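You operate a simulated robot arm through the tools that you are given. There is no shell and no other tool. Be economical: measure what you need, move in short steps, check, and stop when the job is done.

The job below is to be done with a simulated robot arm. You get a single attempt, and the scene is never put back.

## Task
Turn the teal wheel till the winder display shows the card's wraps.
Fine: lower the tape lever first, fingers clear; afterwards raise it and put the steel fitting in the green tray.

Only the result counts: the job must be done as asked and must still hold three seconds after the hand-in. Knocking over, shifting, dropping, spilling or breaking anything else fails it.

## Robot
A 6-joint arm with a two-finger parallel gripper, fixed in place. Base frame: the origin is at the foot of the arm, x ahead of it, y to its left, z up; the work surface is at about z = 880. Readings come in mm, rad, newtons and seconds.
With the tool pointing down near the work surface it reaches from about 260 to 660 mm from the base axis. Its first joint turns from -1.152 to 1.152 rad. Payload 2.9 kg.
Tool frame: the origin (TCP) lies between the finger pads and is the grasp point; the fingertips stand 30 mm ahead of it; z points along the fingers, y is the line along which they close. Largest opening 110 mm; finger width 20, thickness 10; the body of the gripper, 48 by 112 mm, starts 55 mm behind the TCP.
Orientation is that of the tool frame in the base frame, as a unit quaternion [x, y, z, w]. With the fingers straight down and closing along the base's y, the tool's x points along the base's -x, its y along +y and its z along -z.

## Interface
- The arm moves only by the tool servo_tool. Its argument "moves" is a list of rows, each a list of 7 numbers: the gripper command, from -1 (fully open) to 1 (shut), values between in proportion, then the shift along the tool's x, y, z in mm, then the turn, a rotation vector about the tool's x, y, z in degrees. In form: [[grip, dx, dy, dz, wx, wy, wz], ...]. A call has 1 to 20 rows; each row is the pose to reach, as a shift and turn from the pose commanded when the call began, along the tool's axes at that moment. A row lasts 0.2 s, in which the tool goes at most 50 mm and 0.15 rad; a call with a longer step from one row to the next is refused whole, and so is a gripper value outside its range. Where a pose cannot be reached the arm comes as near as it can. A force on the tool above 70 N (or 10 N above the force at the start of the call, whichever is more), or a blocked arm, ends the call early, and 0.2 s more pass. The fingers move at their own pace (about 108 mm/s each) and stop on an object; they squeeze with about 23 N. The grip force told is the motor's: it shows also when the fingers shut on nothing. Time passes only in rows, and 0.2 s behind the last, so rows that repeat a pose let the fingers close. The reply holds the time, the measured pose of the TCP, the force on the tool along the base axes, the opening and the grip force, in the units named above and with some noise.
- Cameras (640 x 400 px; columns grow to the right, rows downward): "scene" is fixed at [59.9, 417.5, 1393.8]; the picture's right is [-0.90, -0.43, 0.00], its down [-0.20, 0.43, -0.88] and it looks along [0.38, -0.80, -0.47] (base axes); focal length 320 px, centre (320, 200). "wrist" rides on the gripper at [-36, 0, -57] in the tool frame; the picture's right is [0.00, -1.00, 0.00], its down [0.97, 0.00, -0.24] and it looks along [0.24, 0.00, 0.97] (tool axes); focal length 218 px, centre (320, 200).
- snapshot(camera): a new picture of that camera. No time passes.
- measure_at(camera, pixels): there is no depth. For up to 12 entries [column, row, z] of the newest picture of that camera ("zoom" is the newest enlarged one), the place [x, y] in the base frame at which the ray of that pixel passes the height z, good to about 2 mm. No time passes.
- zoom(camera, box): a new picture of the part [left, top, right, bottom] of that camera's present view, enlarged. No time passes.
- hand_in(): hands the job in; it is judged then, once.

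Keep the steps short. Do not move on a guess: measure, check each grasp and each placing, and mend mistakes. In all there are 80 turns and 54 pictures (those below and enlarged ones count). Leave the gripper open and the arm clear of the work at the hand-in unless told otherwise, and finish with a single line.

The tools are called after "Request:" as name(argument=value, ...) on one line, values as JSON. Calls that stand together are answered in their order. servo_tool: Moves the arm, as the interface text tells. Its arguments: {"type":"object","properties":{"moves":{"type":"array","items":{"type":"array","items":{"type":"number"}}}},"required":["moves"]} The other tools are called the same way: snapshot (camera) takes a picture; measure_at (camera, pixels) gives the place at which the rays of pixels pass given heights; zoom (camera, box) takes an enlarged picture of a part of a camera's view; hand_in () hands the job in.

At the start:

```text
clock: 0.0
tcp_pos: [284.9, -358.6, 1189.3]
tcp_rot: [0.0, 1.0, 0.0, 0.0]
contact_force: [0.3, 0.2, -0.3]
grip_width: 110.1
gripper_force: 0.1
```

scene: 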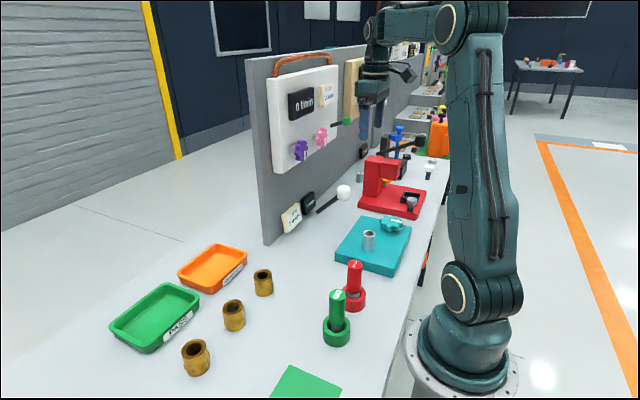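
wrist: 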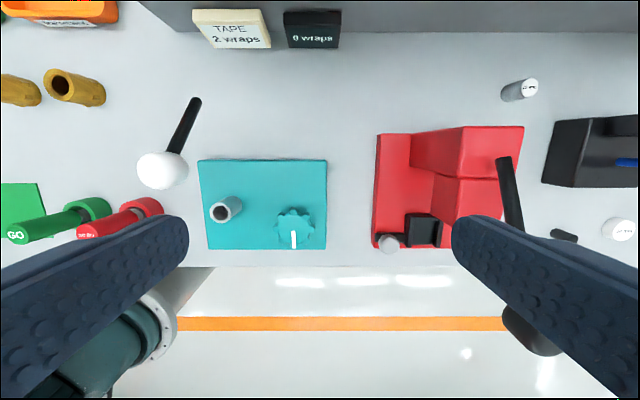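

The wrist view shows the TAPE card, the "0 wraps" display, the teal base with a fitting and wheel, and a white-ball lever. I'll zoom in on these first.

Request:
zoom(camera="scene", box=[260, 160, 440, 290])

Request:
zoom(camera="wrist", box=[120, 0, 360, 260])

Request:
zoom(camera="scene", box=[90, 220, 290, 390])

```text
3.08 times, centred on (350, 225) of scene
```

zoom: 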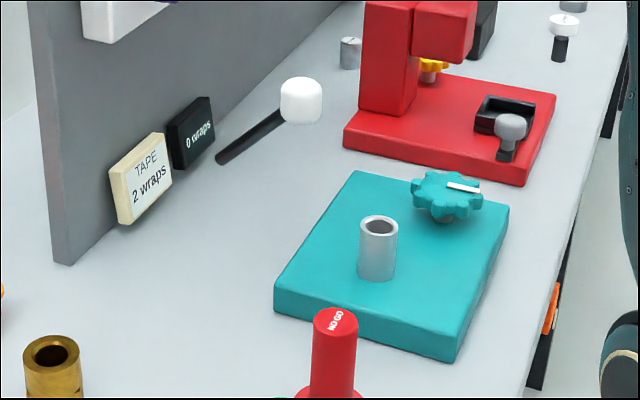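

```text
1.54 times, centred on (240, 130) of wrist
```

zoom: 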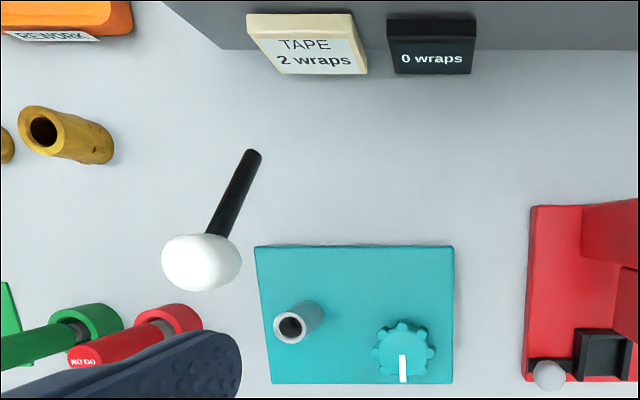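

```text
2.35 times, centred on (190, 305) of scene
```

zoom: 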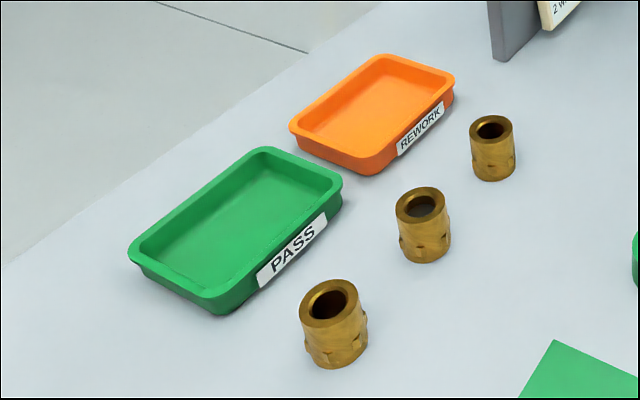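

Measure the lever's two ends, the fitting, the wheel and the trays from both cameras.

Request:
measure_at(camera="wrist", pixels=[[196, 100, 880], [196, 100, 900], [196, 100, 940], [162, 170, 940], [162, 170, 980], [162, 170, 1020], [227, 209, 930], [227, 209, 960], [294, 228, 920], [294, 228, 940], [200, 163, 900], [326, 249, 900]])

Request:
measure_at(camera="scene", pixels=[[318, 212, 880], [318, 212, 900], [318, 212, 940], [344, 192, 940], [344, 192, 980], [344, 192, 1020], [369, 234, 930], [369, 234, 960], [392, 223, 920], [392, 223, 940], [158, 310, 885], [370, 249, 900]])

```text
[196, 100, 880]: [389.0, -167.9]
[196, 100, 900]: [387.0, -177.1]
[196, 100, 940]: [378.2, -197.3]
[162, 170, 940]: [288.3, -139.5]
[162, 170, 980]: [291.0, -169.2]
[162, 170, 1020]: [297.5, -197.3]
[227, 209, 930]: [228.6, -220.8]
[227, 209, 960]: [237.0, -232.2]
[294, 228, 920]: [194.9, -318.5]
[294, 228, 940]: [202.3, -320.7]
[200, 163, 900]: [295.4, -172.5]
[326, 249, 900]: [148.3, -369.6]
```

```text
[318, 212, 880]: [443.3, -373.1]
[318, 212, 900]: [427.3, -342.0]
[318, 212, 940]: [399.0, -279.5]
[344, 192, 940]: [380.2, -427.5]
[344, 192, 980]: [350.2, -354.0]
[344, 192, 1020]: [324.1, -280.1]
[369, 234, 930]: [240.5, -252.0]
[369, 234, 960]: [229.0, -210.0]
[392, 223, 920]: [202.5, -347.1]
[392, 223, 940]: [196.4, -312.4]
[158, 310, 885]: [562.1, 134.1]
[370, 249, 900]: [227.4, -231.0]
```

Both rays agree on a lever that hangs well above the table: rod end near (370,-217,980), ball near (303,-220,1055). I'll zoom tighter to confirm.

Request:
zoom(camera="scene", box=[305, 175, 365, 215])

Request:
servo_tool(moves=[[-1, 0, 40, -10, 0, 0, 0], [-1, 0, 80, -20, 0, 0, 0], [-1, 0, 120, -30, 0, 0, 0], [-1, 0, 120, -30, 0, 0, 0]])

Request:
snapshot(camera="wrist")

```text
10.00 times, centred on (335, 195) of scene
```

zoom: 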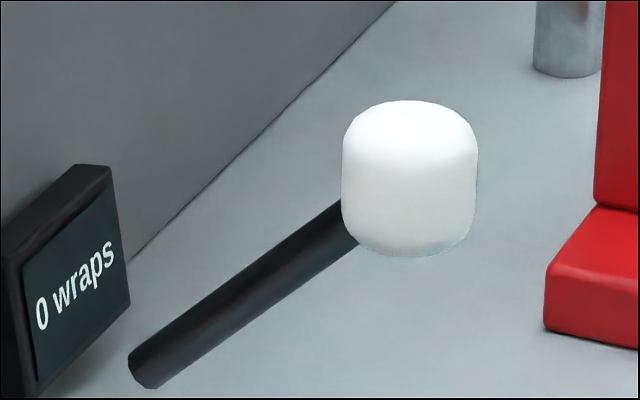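

```text
clock: 1.0
tcp_pos: [284.6, -237.7, 1219.7]
tcp_rot: [-0.001, 1.0, 0.0, 0.001]
contact_force: [0.6, 0.0, 0.0]
grip_width: 109.9
gripper_force: 0.1
```

```text
47 pictures are left
```

wrist: 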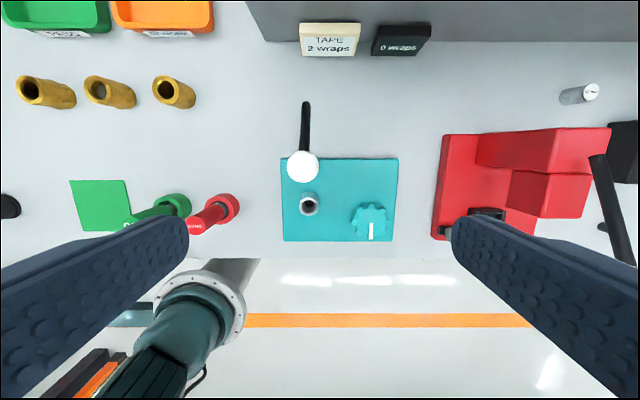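

Refine with this new view: rod end (306,103), ball (303,166), fitting top (310,204), wheel (369,219).

Request:
measure_at(camera="wrist", pixels=[[306, 103, 960], [306, 103, 980], [303, 166, 1040], [303, 166, 1060], [310, 204, 945], [310, 204, 955], [369, 219, 930], [369, 219, 940], [281, 160, 900], [398, 241, 900], [398, 158, 900], [371, 239, 930]])

Request:
zoom(camera="wrist", box=[270, 90, 410, 250])

Request:
measure_at(camera="scene", pixels=[[320, 211, 960], [320, 211, 980], [344, 192, 1040], [344, 192, 1060], [369, 234, 945], [369, 234, 955], [391, 223, 930], [391, 223, 940]])

```text
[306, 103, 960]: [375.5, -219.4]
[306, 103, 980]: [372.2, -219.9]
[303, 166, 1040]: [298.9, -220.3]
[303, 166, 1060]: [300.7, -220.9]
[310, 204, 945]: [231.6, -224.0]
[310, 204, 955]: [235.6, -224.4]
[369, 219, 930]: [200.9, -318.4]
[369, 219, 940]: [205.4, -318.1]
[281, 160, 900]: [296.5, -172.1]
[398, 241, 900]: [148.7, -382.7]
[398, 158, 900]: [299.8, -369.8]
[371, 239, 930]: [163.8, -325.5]
```

```text
2.50 times, centred on (340, 170) of wrist
```

zoom: 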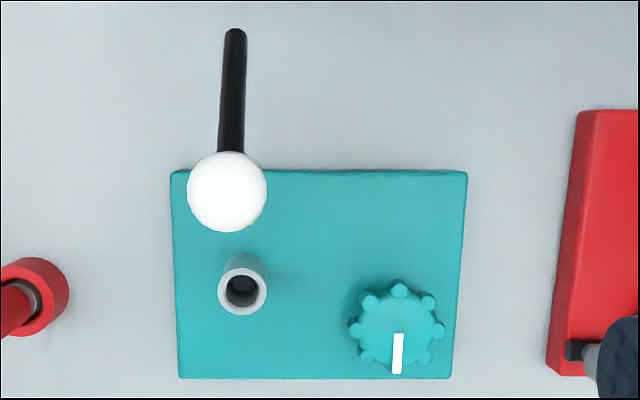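

```text
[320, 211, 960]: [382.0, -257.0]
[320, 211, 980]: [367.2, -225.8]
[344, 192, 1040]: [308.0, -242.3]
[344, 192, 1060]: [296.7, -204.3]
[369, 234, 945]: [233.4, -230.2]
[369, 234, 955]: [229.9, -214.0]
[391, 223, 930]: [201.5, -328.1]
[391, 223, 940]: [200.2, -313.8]
```

The lever knob centre is near (299,-221,1051) with its pivot near (370,-220,983). I'll close the fingers and hover above the knob.

Request:
servo_tool(moves=[[1, -6, 8, 0, 0, 0, 0], [1, -12, 17, 35, 0, 0, 0], [1, -12, 17, 75, 0, 0, 0], [1, -12, 17, 105, 0, 0, 0], [1, -12, 17, 105, 0, 0, 0]])

Request:
zoom(camera="scene", box=[280, 100, 440, 260])

```text
clock: 2.2
tcp_pos: [294.6, -221.5, 1114.6]
tcp_rot: [0.0, 1.0, 0.001, 0.0]
contact_force: [-0.5, 0.1, 0.8]
grip_width: 0.0
gripper_force: 23.2
```

```text
2.50 times, centred on (360, 180) of scene
```

zoom: 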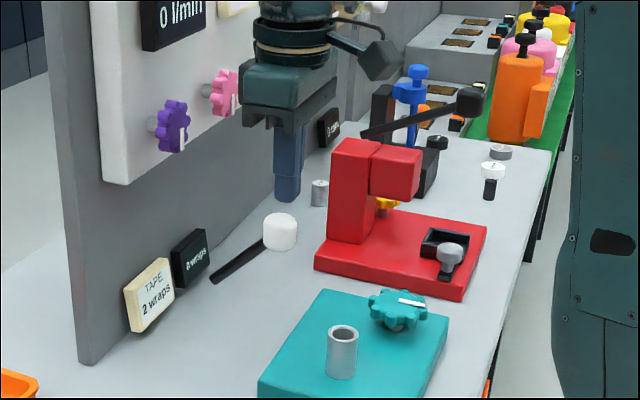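

Fingertips are above the knob. Press down along the arc, in steps, watching force.

Request:
servo_tool(moves=[[1, 0, 0, 10, 0, 0, 0], [1, 1, 0, 18, 0, 0, 0], [1, 3, 0, 26, 0, 0, 0], [1, 6, 0, 34, 0, 0, 0], [1, 8, 0, 42, 0, 0, 0], [1, 11, 0, 52, 0, 0, 0]])

Request:
zoom(camera="scene", box=[280, 100, 440, 260])

```text
clock: 3.6
tcp_pos: [286.1, -221.7, 1062.1]
tcp_rot: [-0.002, 1.0, 0.0, 0.0]
contact_force: [-0.1, -0.1, -0.2]
grip_width: 0.2
gripper_force: 23.4
```

```text
2.50 times, centred on (360, 180) of scene
```

zoom: 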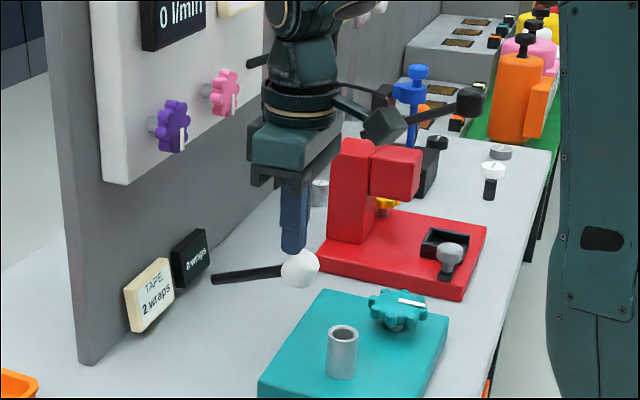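

The lever follows freely (no force). Keep pressing.

Request:
servo_tool(moves=[[1, 3, 0, 8, 0, 0, 0], [1, 5, 0, 16, 0, 0, 0], [1, 6, 0, 24, 0, 0, 0], [1, 6, 0, 32, 0, 0, 0]])

Request:
zoom(camera="scene", box=[280, 100, 440, 260])

```text
clock: 4.6
tcp_pos: [280.0, -223.3, 1034.1]
tcp_rot: [0.0, 1.0, -0.002, 0.002]
contact_force: [-14.6, 6.7, 48.9]
grip_width: 0.0
gripper_force: 23.5
```

```text
2.50 times, centred on (360, 180) of scene
```

zoom: 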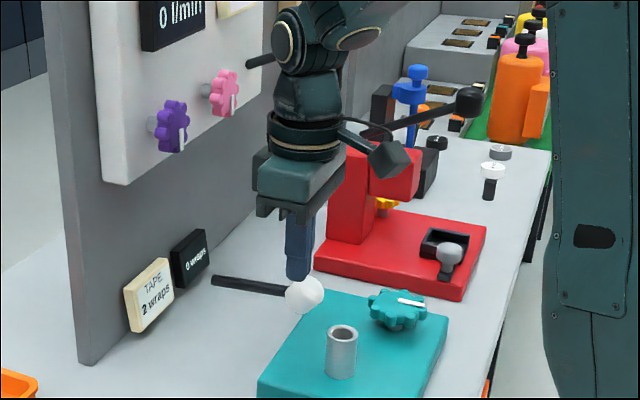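

49 N upward: the lever is at its lower stop. Back off upward, then travel to above the wheel and open the fingers.

Request:
servo_tool(moves=[[1, 0, 0, -20, 0, 0, 0], [1, 0, 0, -60, 0, 0, 0], [1, 0, 0, -90, 0, 0, 0], [-0.3, 25, -32, -90, 0, 0, 0], [-0.3, 52, -64, -90, 0, 0, 0], [-0.3, 78, -96, -90, 0, 0, 0], [-0.3, 78, -96, -90, 0, 0, 0]])

Request:
zoom(camera="scene", box=[280, 100, 440, 260])

Request:
snapshot(camera="wrist")

```text
clock: 6.2
tcp_pos: [203.9, -320.0, 1116.5]
tcp_rot: [-0.001, 1.0, 0.0, 0.0]
contact_force: [-1.5, -0.6, -0.2]
grip_width: 71.4
gripper_force: 0.0
```

```text
2.50 times, centred on (360, 180) of scene
```

zoom: 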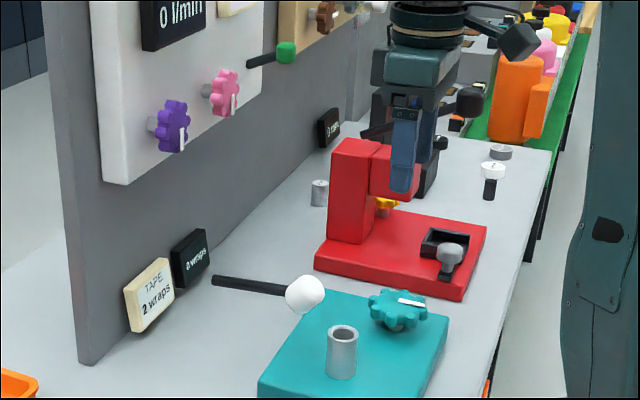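

```text
41 pictures are left
```

wrist: 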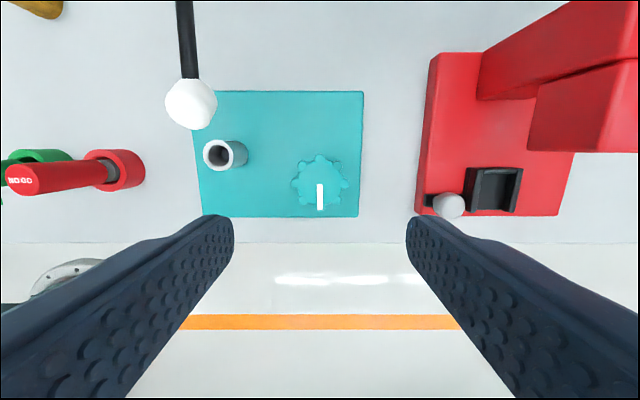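

Lever stays down. Measure the wheel: left (291,184), right (349,184), centre (320,183), top (320,156), bottom (320,210).

Request:
measure_at(camera="wrist", pixels=[[291, 184, 937], [349, 184, 937], [320, 183, 937], [320, 156, 937], [320, 210, 937], [223, 155, 948], [189, 105, 985], [320, 183, 930]])

Request:
zoom(camera="wrist", box=[270, 130, 370, 230])

Request:
zoom(camera="scene", box=[360, 200, 420, 260])

```text
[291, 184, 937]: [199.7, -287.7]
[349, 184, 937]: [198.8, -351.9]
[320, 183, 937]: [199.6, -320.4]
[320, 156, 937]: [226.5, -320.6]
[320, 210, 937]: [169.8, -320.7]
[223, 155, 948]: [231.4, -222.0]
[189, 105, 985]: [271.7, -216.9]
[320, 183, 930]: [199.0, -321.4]
```

```text
4.00 times, centred on (320, 180) of wrist
```

zoom: 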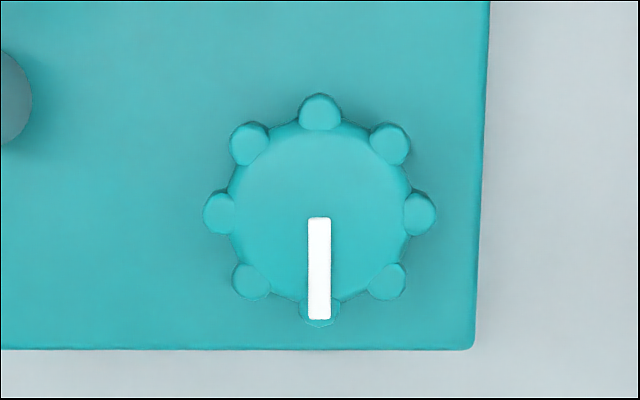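

```text
6.67 times, centred on (390, 230) of scene
```

zoom: 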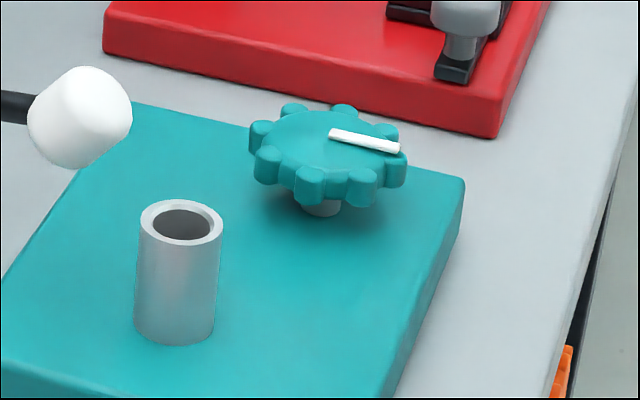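

The wheel has 8 lobes, centred near (199.5,-320.5), about 58 mm across. A flat pad sits best on two lobes, so I'll yaw 22.5° counter-clockwise, centre, and descend part of the way.

Request:
servo_tool(moves=[[-0.3, 2, 0, 20, 0, 0, -7.5], [-0.3, 4, -0.5, 50, 0, 0, -15], [-0.3, 4, -0.5, 80, 0, 0, -22.5], [-0.3, 4, -0.5, 115, 0, 0, -22.5], [-0.3, 4, -0.5, 115, 0, 0, -22.5]])

Request:
snapshot(camera="wrist")

Request:
zoom(camera="scene", box=[340, 130, 460, 260])

```text
clock: 7.4
tcp_pos: [198.3, -320.3, 1002.6]
tcp_rot: [-0.195, 0.981, 0.0, 0.0]
contact_force: [-0.4, -0.6, 0.4]
grip_width: 71.5
gripper_force: 0.1
```

```text
38 pictures are left
```

wrist: 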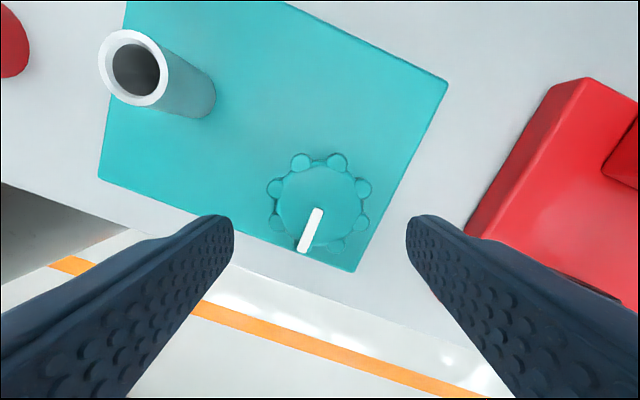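

```text
3.08 times, centred on (400, 195) of scene
```

zoom: 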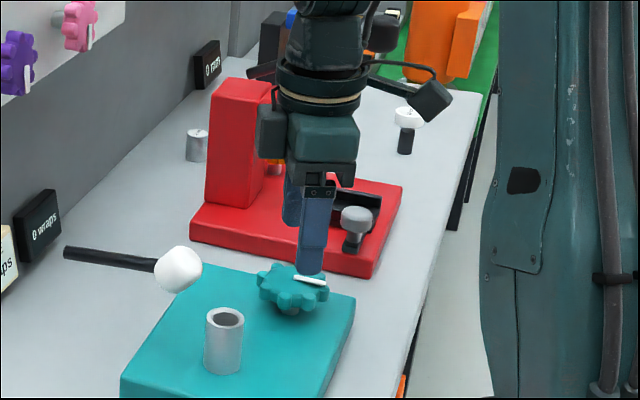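

Check centring: the wheel centre is at (319,204).

Request:
measure_at(camera="wrist", pixels=[[319, 204, 937], [319, 204, 942], [300, 162, 937], [338, 162, 937], [274, 188, 937], [364, 188, 937], [355, 271, 900], [99, 178, 900]])

Request:
measure_at(camera="scene", pixels=[[412, 228, 900], [412, 228, 905], [412, 228, 895], [412, 228, 910]])

```text
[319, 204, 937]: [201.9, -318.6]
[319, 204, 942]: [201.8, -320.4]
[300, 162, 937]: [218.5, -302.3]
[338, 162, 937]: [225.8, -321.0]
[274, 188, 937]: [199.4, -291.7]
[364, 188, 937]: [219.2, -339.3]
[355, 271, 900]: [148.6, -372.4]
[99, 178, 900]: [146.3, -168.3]
```

```text
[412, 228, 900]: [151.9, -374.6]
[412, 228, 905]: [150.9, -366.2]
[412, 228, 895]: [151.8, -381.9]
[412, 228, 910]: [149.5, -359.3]
```

Centred within 2 mm; the base top is ≈901. Descend to TCP z≈946 (fingertips ≈916).

Request:
servo_tool(moves=[[-0.3, -2, 0, 25, 0, 0, 0], [-0.3, -2, 0, 45, 0, 0, 0], [-0.3, -2, 0, 57, 0, 0, 0], [-0.3, -2, 0, 57, 0, 0, 0], [0.2, -2, 0, 57, 0, 0, 0], [0.2, -2, 0, 57, 0, 0, 0]])

Request:
snapshot(camera="wrist")

```text
clock: 8.8
tcp_pos: [203.2, -320.2, 947.7]
tcp_rot: [-0.197, 0.98, 0.001, -0.001]
contact_force: [-1.7, 5.4, -4.8]
grip_width: 59.0
gripper_force: 45.0
```

```text
36 pictures are left
```

wrist: 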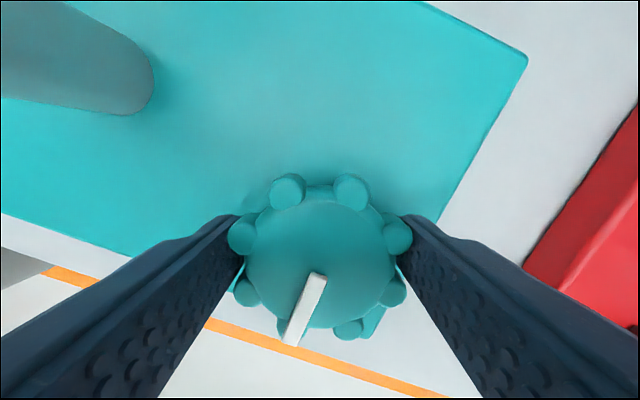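

Gripped at 59 mm over two lobes per side. Turn +45° (clockwise from above) and read the display.

Request:
servo_tool(moves=[[0.2, 0, 0, 0, 0, 0, 7.5], [0.2, 0, 0, 0, 0, 0, 15], [0.2, 0, 0, 0, 0, 0, 22.5], [0.2, 0, 0, 0, 0, 0, 30], [0.2, 0, 0, 0, 0, 0, 37.5], [0.2, 0, 0, 0, 0, 0, 45], [0.2, 0, 0, 0, 0, 0, 45]])

Request:
snapshot(camera="scene")

Request:
snapshot(camera="wrist")

```text
clock: 10.4
tcp_pos: [202.0, -320.5, 950.0]
tcp_rot: [0.196, 0.981, -0.004, 0.002]
contact_force: [4.0, -27.3, -0.8]
grip_width: 59.2
gripper_force: 44.7
```

```text
35 pictures are left
```

scene: 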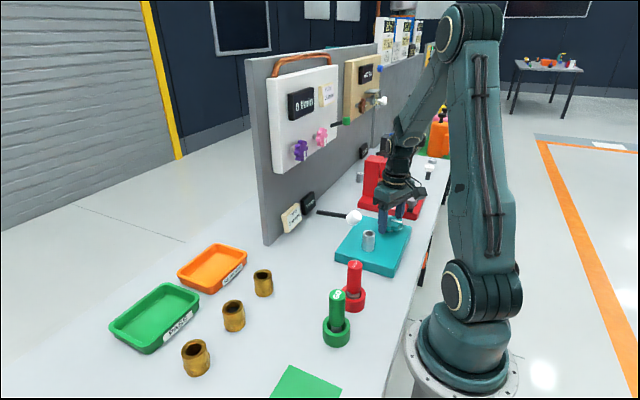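

```text
34 pictures are left
```

wrist: 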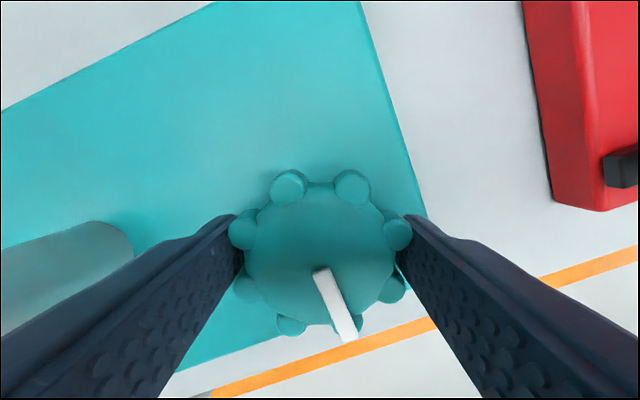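

The pointer moved from lower-left to lower-right in the gripper frame: the wheel stayed put and the lobes skipped, so clockwise may be against a stop. Try counter-clockwise.

Request:
servo_tool(moves=[[0.2, 0, 0, 0, 0, 0, -7.5], [0.2, 0, 0, 0, 0, 0, -15], [0.2, 0, 0, 0, 0, 0, -22.5], [0.2, 0, 0, 0, 0, 0, -30], [0.2, 0, 0, 0, 0, 0, -37.5], [0.2, 0, 0, 0, 0, 0, -45], [0.2, 0, 0, 0, 0, 0, -45]])

Request:
snapshot(camera="wrist")

Request:
zoom(camera="scene", box=[280, 180, 340, 240])

```text
clock: 12.0
tcp_pos: [200.9, -319.1, 947.7]
tcp_rot: [-0.198, 0.98, -0.003, 0.002]
contact_force: [11.7, -9.3, 20.8]
grip_width: 59.3
gripper_force: 45.3
```

```text
33 pictures are left
```

wrist: 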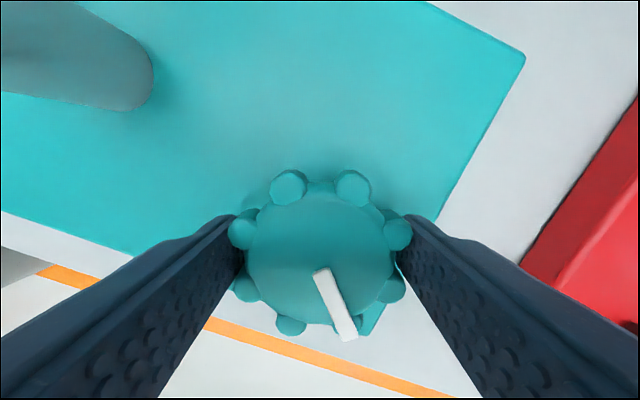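

```text
6.67 times, centred on (310, 210) of scene
```

zoom: 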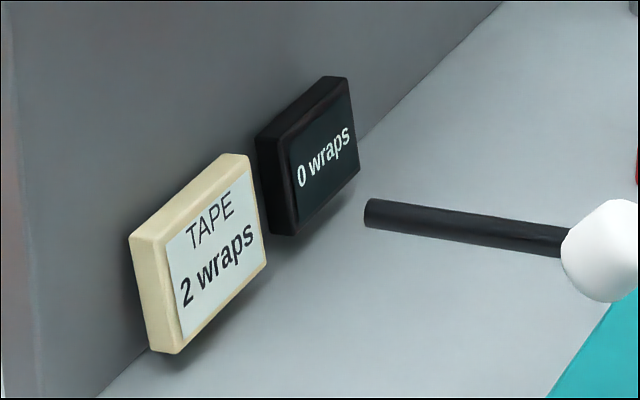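

Counter-clockwise it follows the gripper (pointer stays lower-right). Continue −90°.

Request:
servo_tool(moves=[[0.2, 0, 0, 0, 0, 0, -7.5], [0.2, 0, 0, 0, 0, 0, -15], [0.2, 0, 0, 0, 0, 0, -22.5], [0.2, 0, 0, 0, 0, 0, -30], [0.2, 0, 0, 0, 0, 0, -37.5], [0.2, 0, 0, 0, 0, 0, -45], [0.2, 0, 0, 0, 0, 0, -52.5], [0.2, 0, 0, 0, 0, 0, -60], [0.2, 0, 0, 0, 0, 0, -67.5], [0.2, 0, 0, 0, 0, 0, -75], [0.2, 0, 0, 0, 0, 0, -82.5], [0.2, 0, 0, 0, 0, 0, -90], [0.2, 0, 0, 0, 0, 0, -90]])

Request:
snapshot(camera="wrist")

Request:
zoom(camera="scene", box=[280, 160, 440, 280])

```text
clock: 14.8
tcp_pos: [198.8, -319.4, 949.2]
tcp_rot: [0.832, -0.555, 0.002, 0.001]
contact_force: [-15.4, -6.4, 41.0]
grip_width: 59.1
gripper_force: 44.4
```

```text
31 pictures are left
```

wrist: 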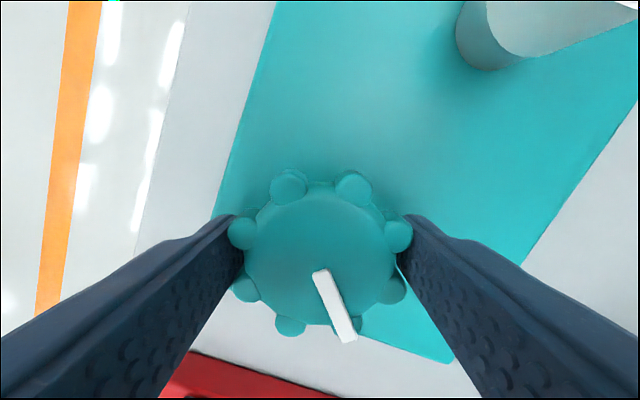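

```text
3.33 times, centred on (360, 220) of scene
```

zoom: 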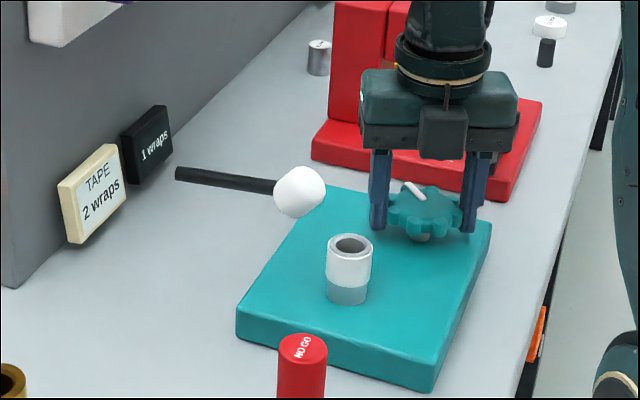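

Display now shows 1 wraps after about 135° of wheel travel. Continue −30° and check; no overshoot.

Request:
servo_tool(moves=[[0.2, 0, 0, -1, 0, 0, -7.5], [0.2, 0, 0, -2, 0, 0, -15], [0.2, 0, 0, -2, 0, 0, -22.5], [0.2, 0, 0, -2, 0, 0, -30], [0.2, 0, 0, -2, 0, 0, -30]])

Request:
zoom(camera="scene", box=[280, 160, 440, 280])

```text
clock: 15.2
tcp_pos: [197.0, -315.3, 947.8]
tcp_rot: [0.841, -0.541, -0.011, 0.014]
contact_force: [-11.8, -2.8, 4.3]
grip_width: 58.6
gripper_force: 44.7
out of reach, approached as far as the arm can: row 1
stopped in row 1: the force on the tool passed its limit (the readings are from after the stop); the commanded pose is now the measured one
```

```text
3.33 times, centred on (360, 220) of scene
```

zoom: 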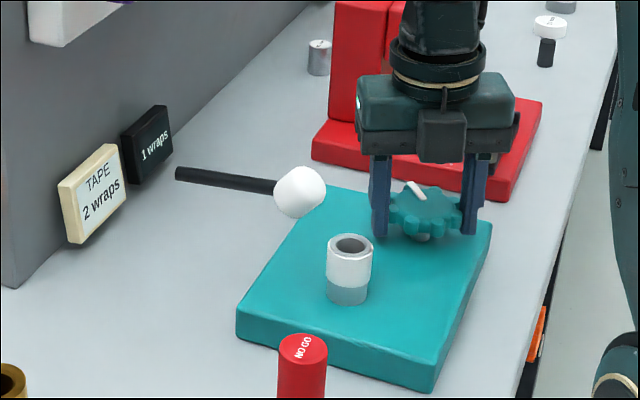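

The wrist yaw limit is at about −114°. Release, lift, and correct the 2° tilt; next I'll wind back.

Request:
servo_tool(moves=[[-0.3, 0, 0, 0, 0, 0, 0], [-0.3, 0, 0, 0, 0, 0, 0], [-0.3, 0, 0, -15, 1, 0.1, 0], [-0.3, 0, 0, -45, 2, 0.2, 0], [-0.3, 0, 0, -45, 2, 0.2, 0]])

```text
clock: 16.4
tcp_pos: [203.9, -313.8, 993.7]
tcp_rot: [0.842, -0.539, 0.0, -0.001]
contact_force: [0.9, 0.1, 0.1]
grip_width: 71.6
gripper_force: 0.1
```

Level now, at yaw −115°. Wind back +137° in the air, then look from above.

Request:
servo_tool(moves=[[-0.3, 0, 0, 0, 0, 0, 7.6], [-0.3, 0, 0, 0, 0, 0, 15.2], [-0.3, 0, 0, 0, 0, 0, 22.8], [-0.3, 0, 0, 0, 0, 0, 30.4], [-0.3, 0, 0, 0, 0, 0, 38], [-0.3, 0, 0, 0, 0, 0, 45.6], [-0.3, 0, 0, 0, 0, 0, 53.2], [-0.3, 0, 0, 0, 0, 0, 60.8], [-0.3, 0, 0, 0, 0, 0, 68.4], [-0.3, 0, 0, 0, 0, 0, 76], [-0.3, 0, 0, 0, 0, 0, 83.6], [-0.3, 0, 0, 0, 0, 0, 91.2], [-0.3, 0, 0, 0, 0, 0, 98.8], [-0.3, 0, 0, 0, 0, 0, 106.4], [-0.3, 0, 0, 0, 0, 0, 114], [-0.3, 0, 0, 0, 0, 0, 121.6], [-0.3, 0, 0, 0, 0, 0, 129.2], [-0.3, 0, 0, 0, 0, 0, 137], [-0.3, 0, 0, 0, 0, 0, 137]])

Request:
snapshot(camera="wrist")

```text
clock: 20.4
tcp_pos: [202.3, -315.2, 992.2]
tcp_rot: [0.194, 0.981, 0.002, 0.002]
contact_force: [0.0, 0.0, 0.6]
grip_width: 71.6
gripper_force: 0.2
```

```text
28 pictures are left
```

wrist: 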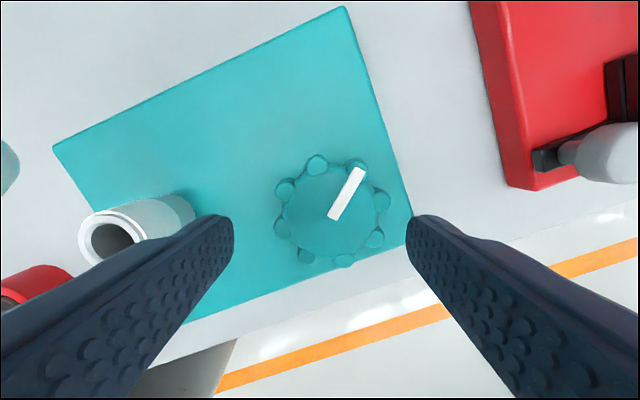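

Lobes are rotated about 6° clockwise relative to the gripper and the wheel centre is at (331,213). Measure it.

Request:
measure_at(camera="wrist", pixels=[[331, 213, 940], [316, 165, 940], [344, 260, 940], [285, 190, 940], [374, 238, 940], [281, 227, 940], [380, 200, 940]])

```text
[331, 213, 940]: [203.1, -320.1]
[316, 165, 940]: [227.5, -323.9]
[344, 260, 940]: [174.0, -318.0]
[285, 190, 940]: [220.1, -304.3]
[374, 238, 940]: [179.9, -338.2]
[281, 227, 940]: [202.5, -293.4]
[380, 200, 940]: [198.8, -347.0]
```

Wheel centre is (200.5,-320.8) and the needed yaw correction is +5°. Align, descend to z≈948, grip.

Request:
servo_tool(moves=[[-0.3, -0.5, -5.9, 0, 0, 0, 5], [-0.3, -0.5, -5.9, 20, 0, 0, 5], [-0.3, -0.5, -5.9, 43, 0, 0, 5], [-0.3, -0.5, -5.9, 43, 0, 0, 5], [0.2, -0.5, -5.9, 43, 0, 0, 5], [0.2, -0.5, -5.9, 43, 0, 0, 5]])

Request:
snapshot(camera="wrist")

```text
clock: 21.8
tcp_pos: [199.1, -318.3, 948.8]
tcp_rot: [0.235, 0.972, 0.002, 0.001]
contact_force: [5.9, 9.4, -2.0]
grip_width: 59.5
gripper_force: 45.3
```

```text
27 pictures are left
```

wrist: 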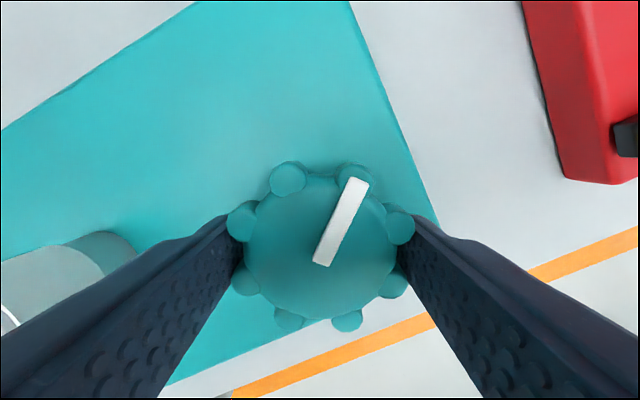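

Gripped; the wheel has turned about 130° in total. Turn −30° and read.

Request:
servo_tool(moves=[[0.2, 0, 0, 0, 0, 0, -7.5], [0.2, 0, 0, 0, 0, 0, -15], [0.2, 0, 0, 0, 0, 0, -22.5], [0.2, 0, 0, 0, 0, 0, -30], [0.2, 0, 0, 0, 0, 0, -30]])

Request:
zoom(camera="scene", box=[280, 160, 440, 280])

```text
clock: 23.0
tcp_pos: [199.2, -319.1, 949.7]
tcp_rot: [-0.025, 1.0, 0.002, 0.001]
contact_force: [-1.0, 6.8, -4.0]
grip_width: 59.5
gripper_force: 45.2
```

```text
3.33 times, centred on (360, 220) of scene
```

zoom: 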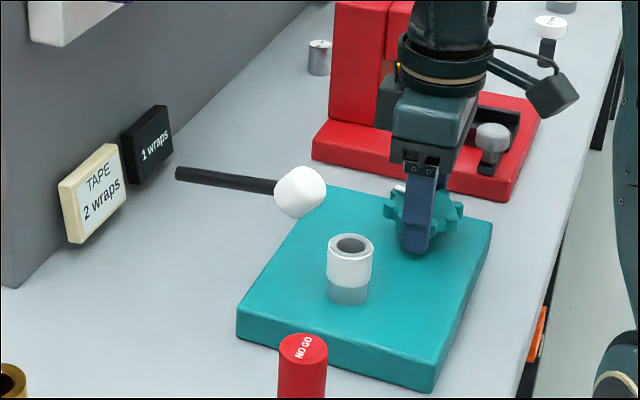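

At about 160°, still 1. Continue −22.5°.

Request:
servo_tool(moves=[[0.2, 0, 0, 0, 0, 0, -7.5], [0.2, 0, 0, 0, 0, 0, -15], [0.2, 0, 0, 0, 0, 0, -25], [0.2, 0, 0, 0, 0, 0, -25]])

Request:
zoom(camera="scene", box=[280, 160, 440, 280])

```text
refused: row 3 steps farther than a row can; nothing moved
```

```text
3.33 times, centred on (360, 220) of scene
```

zoom: 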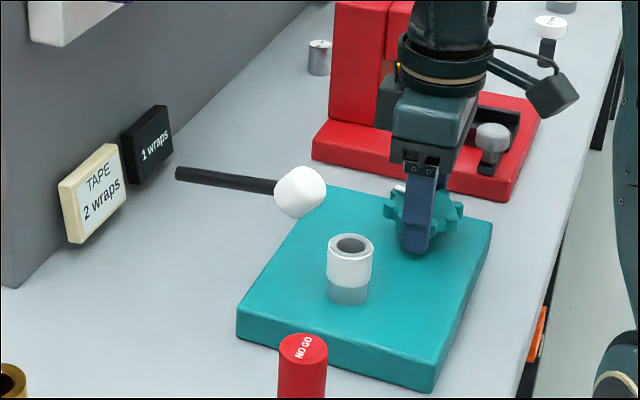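

Refused for too large a step; redo with 7.5° steps (−30°).

Request:
servo_tool(moves=[[0.2, 0, 0, 0, 0, 0, -7.5], [0.2, 0, 0, 0, 0, 0, -15], [0.2, 0, 0, 0, 0, 0, -22.5], [0.2, 0, 0, 0, 0, 0, -30], [0.2, 0, 0, 0, 0, 0, -30]])

Request:
zoom(camera="scene", box=[280, 160, 440, 280])

```text
clock: 24.2
tcp_pos: [197.9, -321.7, 948.9]
tcp_rot: [-0.281, 0.96, 0.0, 0.002]
contact_force: [-8.4, -5.0, -22.1]
grip_width: 59.3
gripper_force: 44.6
```

```text
3.33 times, centred on (360, 220) of scene
```

zoom: 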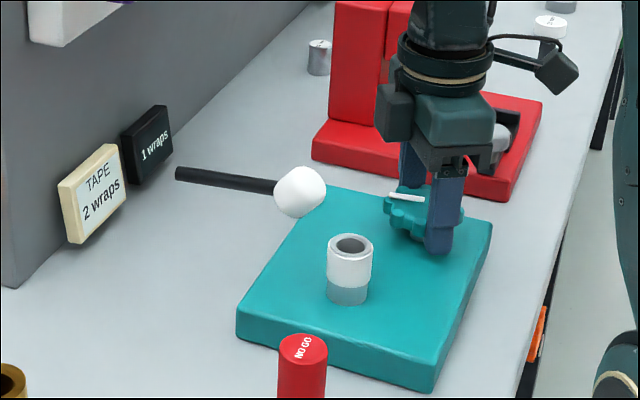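

About 190°, still 1. Continue −30°.

Request:
servo_tool(moves=[[0.2, 0, 0, 0, 0, 0, -7.5], [0.2, 0, 0, 0, 0, 0, -15], [0.2, 0, 0, 0, 0, 0, -22.5], [0.2, 0, 0, 0, 0, 0, -30], [0.2, 0, 0, 0, 0, 0, -30]])

Request:
zoom(camera="scene", box=[280, 160, 440, 280])

```text
clock: 25.4
tcp_pos: [199.9, -321.2, 947.6]
tcp_rot: [-0.521, 0.854, 0.0, 0.002]
contact_force: [-0.2, -12.9, -35.9]
grip_width: 59.5
gripper_force: 45.2
```

```text
3.33 times, centred on (360, 220) of scene
```

zoom: 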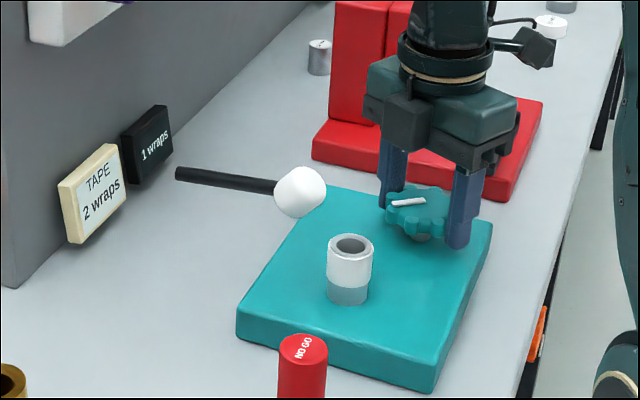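

About 220°, still 1. Continue −30°.

Request:
servo_tool(moves=[[0.2, 0, 0, 0, 0, 0, -7.5], [0.2, 0, 0, 1, 0, 0, -15], [0.2, 0, 0, 1, 0, 0, -22.5], [0.2, 0, 0, 1, 0, 0, -30], [0.2, 0, 0, 1, 0, 0, -30]])

Request:
zoom(camera="scene", box=[280, 160, 440, 280])

```text
clock: 26.6
tcp_pos: [198.8, -320.8, 949.0]
tcp_rot: [0.724, -0.689, 0.002, -0.003]
contact_force: [-1.6, -8.4, 6.3]
grip_width: 59.3
gripper_force: 44.9
```

```text
3.33 times, centred on (360, 220) of scene
```

zoom: 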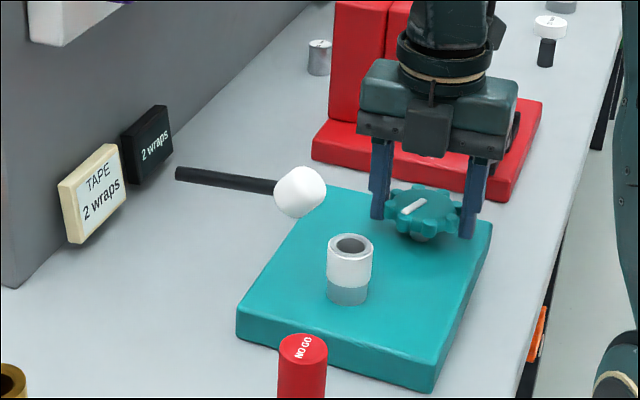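

Display shows 2 wraps. A further −8° gives margin against any spring-back; then release and check.

Request:
servo_tool(moves=[[0.2, 0, 0, 0, 0, 0, -4], [0.2, 0, 0, 0, 0, 0, -8], [0.2, 0, 0, 0, 0, 0, -8], [-0.3, 0, 0, 0, 0, 0, -8], [-0.3, 0, 0, 0, 0, 0, -8], [-0.3, 0, 0, -25, 0, 0, -8], [-0.3, 0, 0, -70, 0, 0, -8], [-0.3, 0, 0, -70, 0, 0, -8]])

Request:
zoom(camera="scene", box=[280, 160, 440, 280])

```text
clock: 28.4
tcp_pos: [200.7, -319.9, 1017.9]
tcp_rot: [0.77, -0.638, 0.0, -0.002]
contact_force: [-0.1, -0.2, 0.7]
grip_width: 71.7
gripper_force: 0.1
```

```text
3.33 times, centred on (360, 220) of scene
```

zoom: 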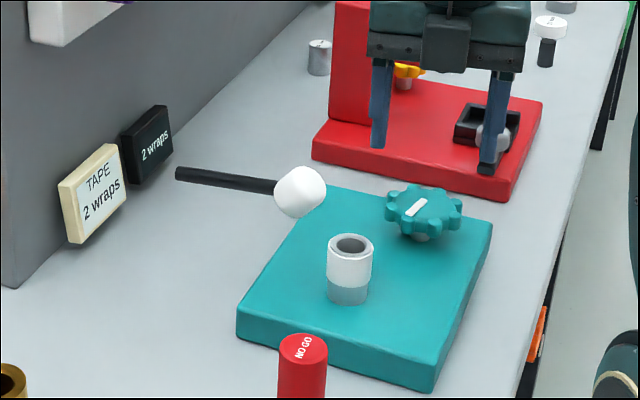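

Display holds at 2. Now rise and unwind the yaw by +101° before going to the lever.

Request:
servo_tool(moves=[[-0.3, 0, 0, -30, 0, 0, 7], [-0.3, 0, 0, -60, 0, 0, 14], [-0.3, 0, 0, -80, 0, 0, 21], [-0.3, 0, 0, -80, 0, 0, 28], [-0.3, 0, 0, -80, 0, 0, 35], [-0.3, 0, 0, -80, 0, 0, 42], [-0.3, 0, 0, -80, 0, 0, 49], [-0.3, 0, 0, -80, 0, 0, 56], [-0.3, 0, 0, -80, 0, 0, 63], [-0.3, 0, 0, -80, 0, 0, 70], [-0.3, 0, 0, -80, 0, 0, 77], [-0.3, 0, 0, -80, 0, 0, 84], [-0.3, 0, 0, -80, 0, 0, 92], [-0.3, 0, 0, -80, 0, 0, 100.6], [-0.3, 0, 0, -80, 0, 0, 100.6]])

```text
clock: 31.6
tcp_pos: [199.4, -320.3, 1098.0]
tcp_rot: [0.0, 1.0, 0.001, 0.001]
contact_force: [0.1, -0.4, 0.6]
grip_width: 71.2
gripper_force: 0.0
```

Yaw is 0. Move over the knob at about (272,-220) and look.

Request:
servo_tool(moves=[[-0.3, -20, 28, 0, 0, 0, 0], [-0.3, -45, 62, 0, 0, 0, 0], [-0.3, -72, 100, 0, 0, 0, 0], [-0.3, -72, 100, 0, 0, 0, 0]])

Request:
snapshot(camera="wrist")

```text
clock: 32.6
tcp_pos: [269.9, -221.4, 1094.7]
tcp_rot: [-0.001, 1.0, 0.002, 0.002]
contact_force: [0.4, 0.3, 0.5]
grip_width: 71.4
gripper_force: 0.1
```

```text
20 pictures are left
```

wrist: 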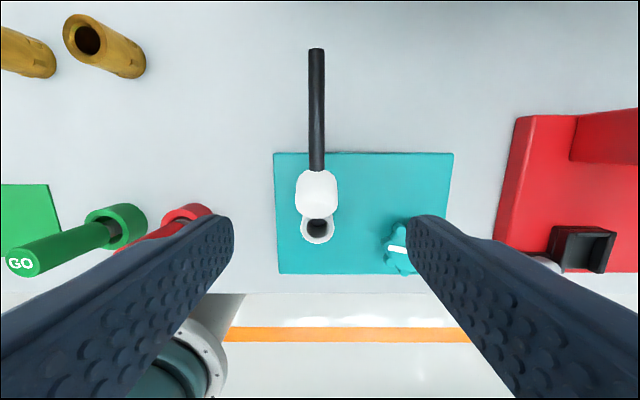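

Request:
measure_at(camera="wrist", pixels=[[317, 193, 985], [297, 193, 985], [338, 193, 985], [317, 171, 985], [317, 215, 985], [318, 227, 948]])

Request:
zoom(camera="scene", box=[310, 130, 420, 270])

```text
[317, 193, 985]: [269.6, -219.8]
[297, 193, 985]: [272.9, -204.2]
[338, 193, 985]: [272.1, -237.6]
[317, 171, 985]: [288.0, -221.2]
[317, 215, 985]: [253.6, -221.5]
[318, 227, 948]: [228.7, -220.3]
```

```text
2.86 times, centred on (365, 200) of scene
```

zoom: 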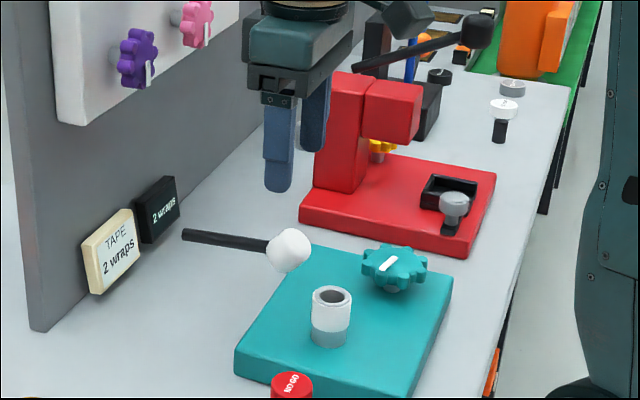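

Knob centre is (271,-220.5), 33 mm wide. Descend with fingers on either side, to TCP z≈990, and close.

Request:
servo_tool(moves=[[-0.3, -1, 1, 40, 0, 0, 0], [-0.3, -1, 1, 80, 0, 0, 0], [-0.3, -1, 1, 104, 0, 0, 0], [-0.3, -1, 1, 104, 0, 0, 0], [1, -1, 1, 104, 0, 0, 0], [1, -1, 1, 104, 0, 0, 0]])

```text
clock: 34.0
tcp_pos: [273.1, -219.1, 995.1]
tcp_rot: [-0.002, 1.0, 0.0, 0.001]
contact_force: [0.9, -2.8, -5.6]
grip_width: 31.3
gripper_force: 44.9
```

Knob gripped at 31 mm. Raise along the arc.

Request:
servo_tool(moves=[[1, -1, 0, -8, 0, 0, 0], [1, -2, 0, -17, 0, 0, 0], [1, -4, 0, -25, 0, 0, 0], [1, -7, 0, -33, 0, 0, 0], [1, -11, 0, -41, 0, 0, 0], [1, -15, 0, -48, 0, 0, 0], [1, -21, 0, -57, 0, 0, 0], [1, -27, 0, -64, 0, 0, 0], [1, -28, 0, -65, 0, 0, 0]])

Request:
zoom(camera="scene", box=[280, 130, 420, 270])

```text
clock: 36.0
tcp_pos: [299.9, -219.1, 1059.1]
tcp_rot: [0.001, 1.0, 0.001, 0.001]
contact_force: [-17.7, -15.8, -2.0]
grip_width: 30.9
gripper_force: 44.6
```

```text
2.86 times, centred on (350, 200) of scene
```

zoom: 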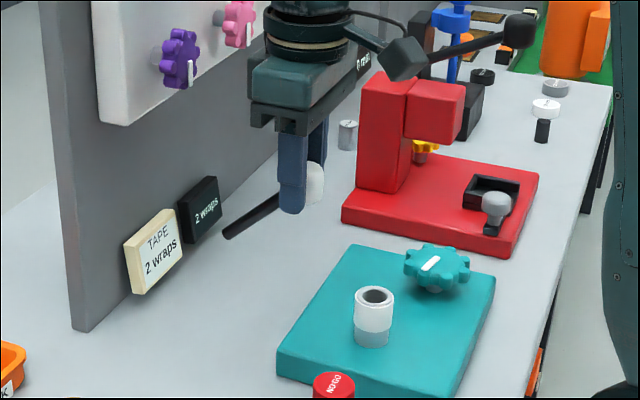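

Lever is up. Nudge 3 mm more to the stop, open, and rise clear.

Request:
servo_tool(moves=[[1, -3, 0, -3, 0, 0, 0], [1, -3, 0, -3, 0, 0, 0], [-0.3, -1, 0, -1, 0, 0, 0], [-0.3, -1, 0, -1, 0, 0, 0], [-0.3, -1, 0, -1, 0, 0, 0], [-0.3, -1, 0, -40, 0, 0, 0], [-0.3, -1, 0, -85, 0, 0, 0], [-0.3, -1, 0, -85, 0, 0, 0]])

Request:
zoom(camera="scene", box=[280, 130, 420, 270])

Request:
measure_at(camera="scene", pixels=[[344, 192, 1050]])

```text
clock: 37.8
tcp_pos: [302.7, -217.6, 1145.9]
tcp_rot: [-0.001, 1.0, 0.0, 0.002]
contact_force: [0.1, -0.4, -1.2]
grip_width: 71.5
gripper_force: 0.2
```

```text
2.86 times, centred on (350, 200) of scene
```

zoom: 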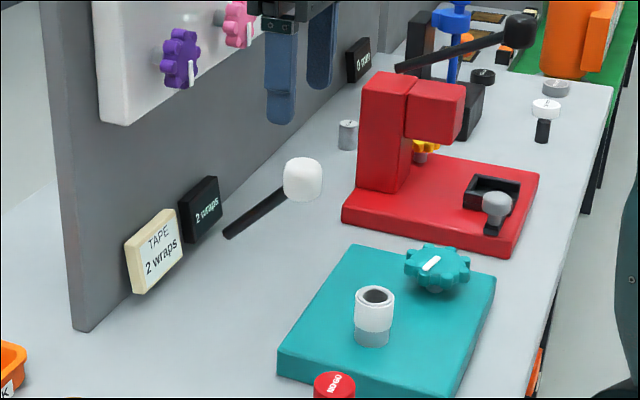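

```text
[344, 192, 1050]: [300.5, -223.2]
```

Lever is back at its original raised place and the display holds 2. Next: the fitting at (231,-222). The raised knob at x≥283 would be near the wrist camera, so I'll use yaw −40°, which gives ≈11 mm clearance to body and camera. Move above first.

Request:
servo_tool(moves=[[-0.3, 25, -2, 0, 0, 0, -8], [-0.3, 50, -4, 0, 0, 0, -16], [-0.3, 73, -4, 0, 0, 0, -24], [-0.3, 73, -4, 0, 0, 0, -32], [-0.3, 73, -4, 0, 0, 0, -40], [-0.3, 73, -4, 0, 0, 0, -40]])

Request:
snapshot(camera="wrist")

```text
clock: 39.2
tcp_pos: [226.0, -221.0, 1144.4]
tcp_rot: [-0.344, 0.939, 0.001, 0.002]
contact_force: [0.3, -0.5, 0.0]
grip_width: 71.5
gripper_force: 0.0
```

```text
16 pictures are left
```

wrist: 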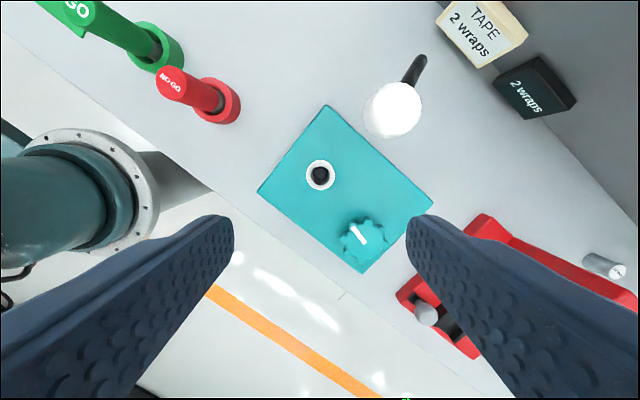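

Measure the fitting top (320,176), its edges, and the NO GO gauge top (171,84).

Request:
measure_at(camera="wrist", pixels=[[320, 176, 949], [305, 176, 949], [335, 176, 949], [320, 162, 949], [320, 190, 949], [171, 84, 980], [390, 108, 1060]])

Request:
zoom(camera="scene", box=[310, 180, 420, 300])

```text
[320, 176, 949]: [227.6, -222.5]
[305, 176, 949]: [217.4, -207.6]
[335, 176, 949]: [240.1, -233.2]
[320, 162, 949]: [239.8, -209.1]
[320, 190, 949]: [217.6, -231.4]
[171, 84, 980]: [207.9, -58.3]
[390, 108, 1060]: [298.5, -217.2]
```

```text
3.33 times, centred on (365, 240) of scene
```

zoom: 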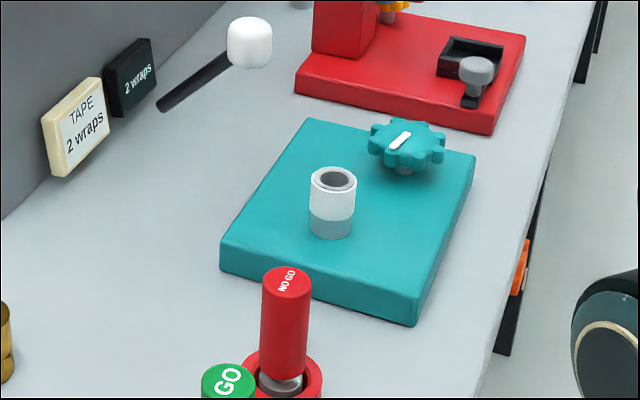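

Fitting centre is ≈(228.5,-221), 31 mm across. Descend to z≈985 first and check knob clearance.

Request:
servo_tool(moves=[[-0.3, 0, -1.6, 40, 0, 0, 0], [-0.3, 0, -1.6, 80, 0, 0, 0], [-0.3, 0, -1.6, 120, 0, 0, 0], [-0.3, 0, -1.6, 145, 0, 0, 0], [-0.3, 0, -1.6, 160, 0, 0, 0], [-0.3, 0, -1.6, 160, 0, 0, 0]])

Request:
zoom(camera="scene", box=[300, 120, 440, 280])

Request:
snapshot(camera="wrist")

```text
clock: 40.6
tcp_pos: [228.3, -224.9, 985.5]
tcp_rot: [-0.342, 0.94, 0.001, 0.002]
contact_force: [1.1, 0.3, -0.4]
grip_width: 71.4
gripper_force: 0.1
```

```text
2.50 times, centred on (370, 200) of scene
```

zoom: 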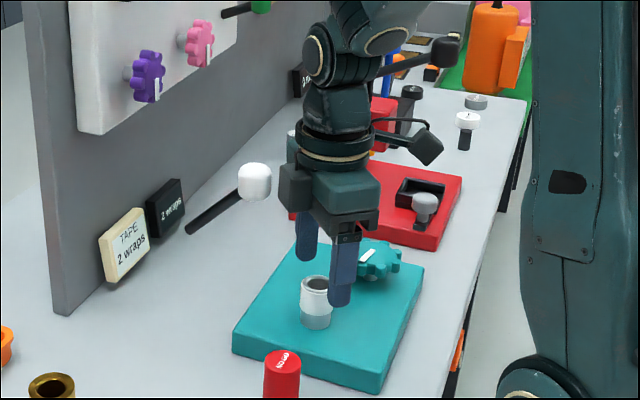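

```text
13 pictures are left
```

wrist: 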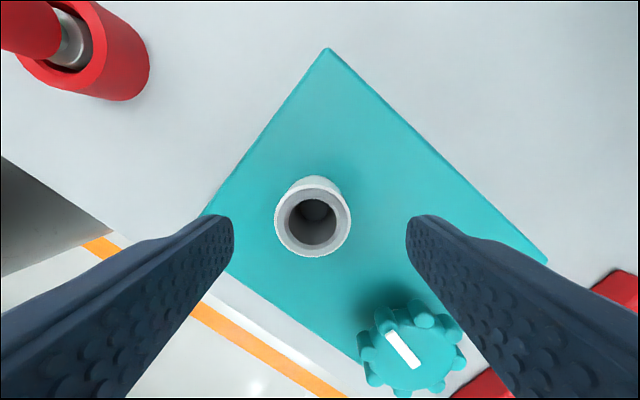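

Clear of the knob. The fitting is at (313,217): shift +2.5 in tool y and −2.5 in tool x, then descend to 948 and grip.

Request:
servo_tool(moves=[[-0.3, -2.5, 2.5, 12, 0, 0, 0], [-0.3, -2.5, 2.5, 25, 0, 0, 0], [-0.3, -2.5, 2.5, 37, 0, 0, 0], [-0.3, -2.5, 2.5, 37, 0, 0, 0], [1, -2.5, 2.5, 37, 0, 0, 0], [1, -2.5, 2.5, 37, 0, 0, 0], [1, -2.5, 2.5, 37, 0, 0, 0]])

```text
clock: 42.2
tcp_pos: [230.0, -222.1, 948.3]
tcp_rot: [-0.343, 0.939, 0.002, 0.002]
contact_force: [-0.6, -0.2, 0.2]
grip_width: 25.7
gripper_force: 23.1
```

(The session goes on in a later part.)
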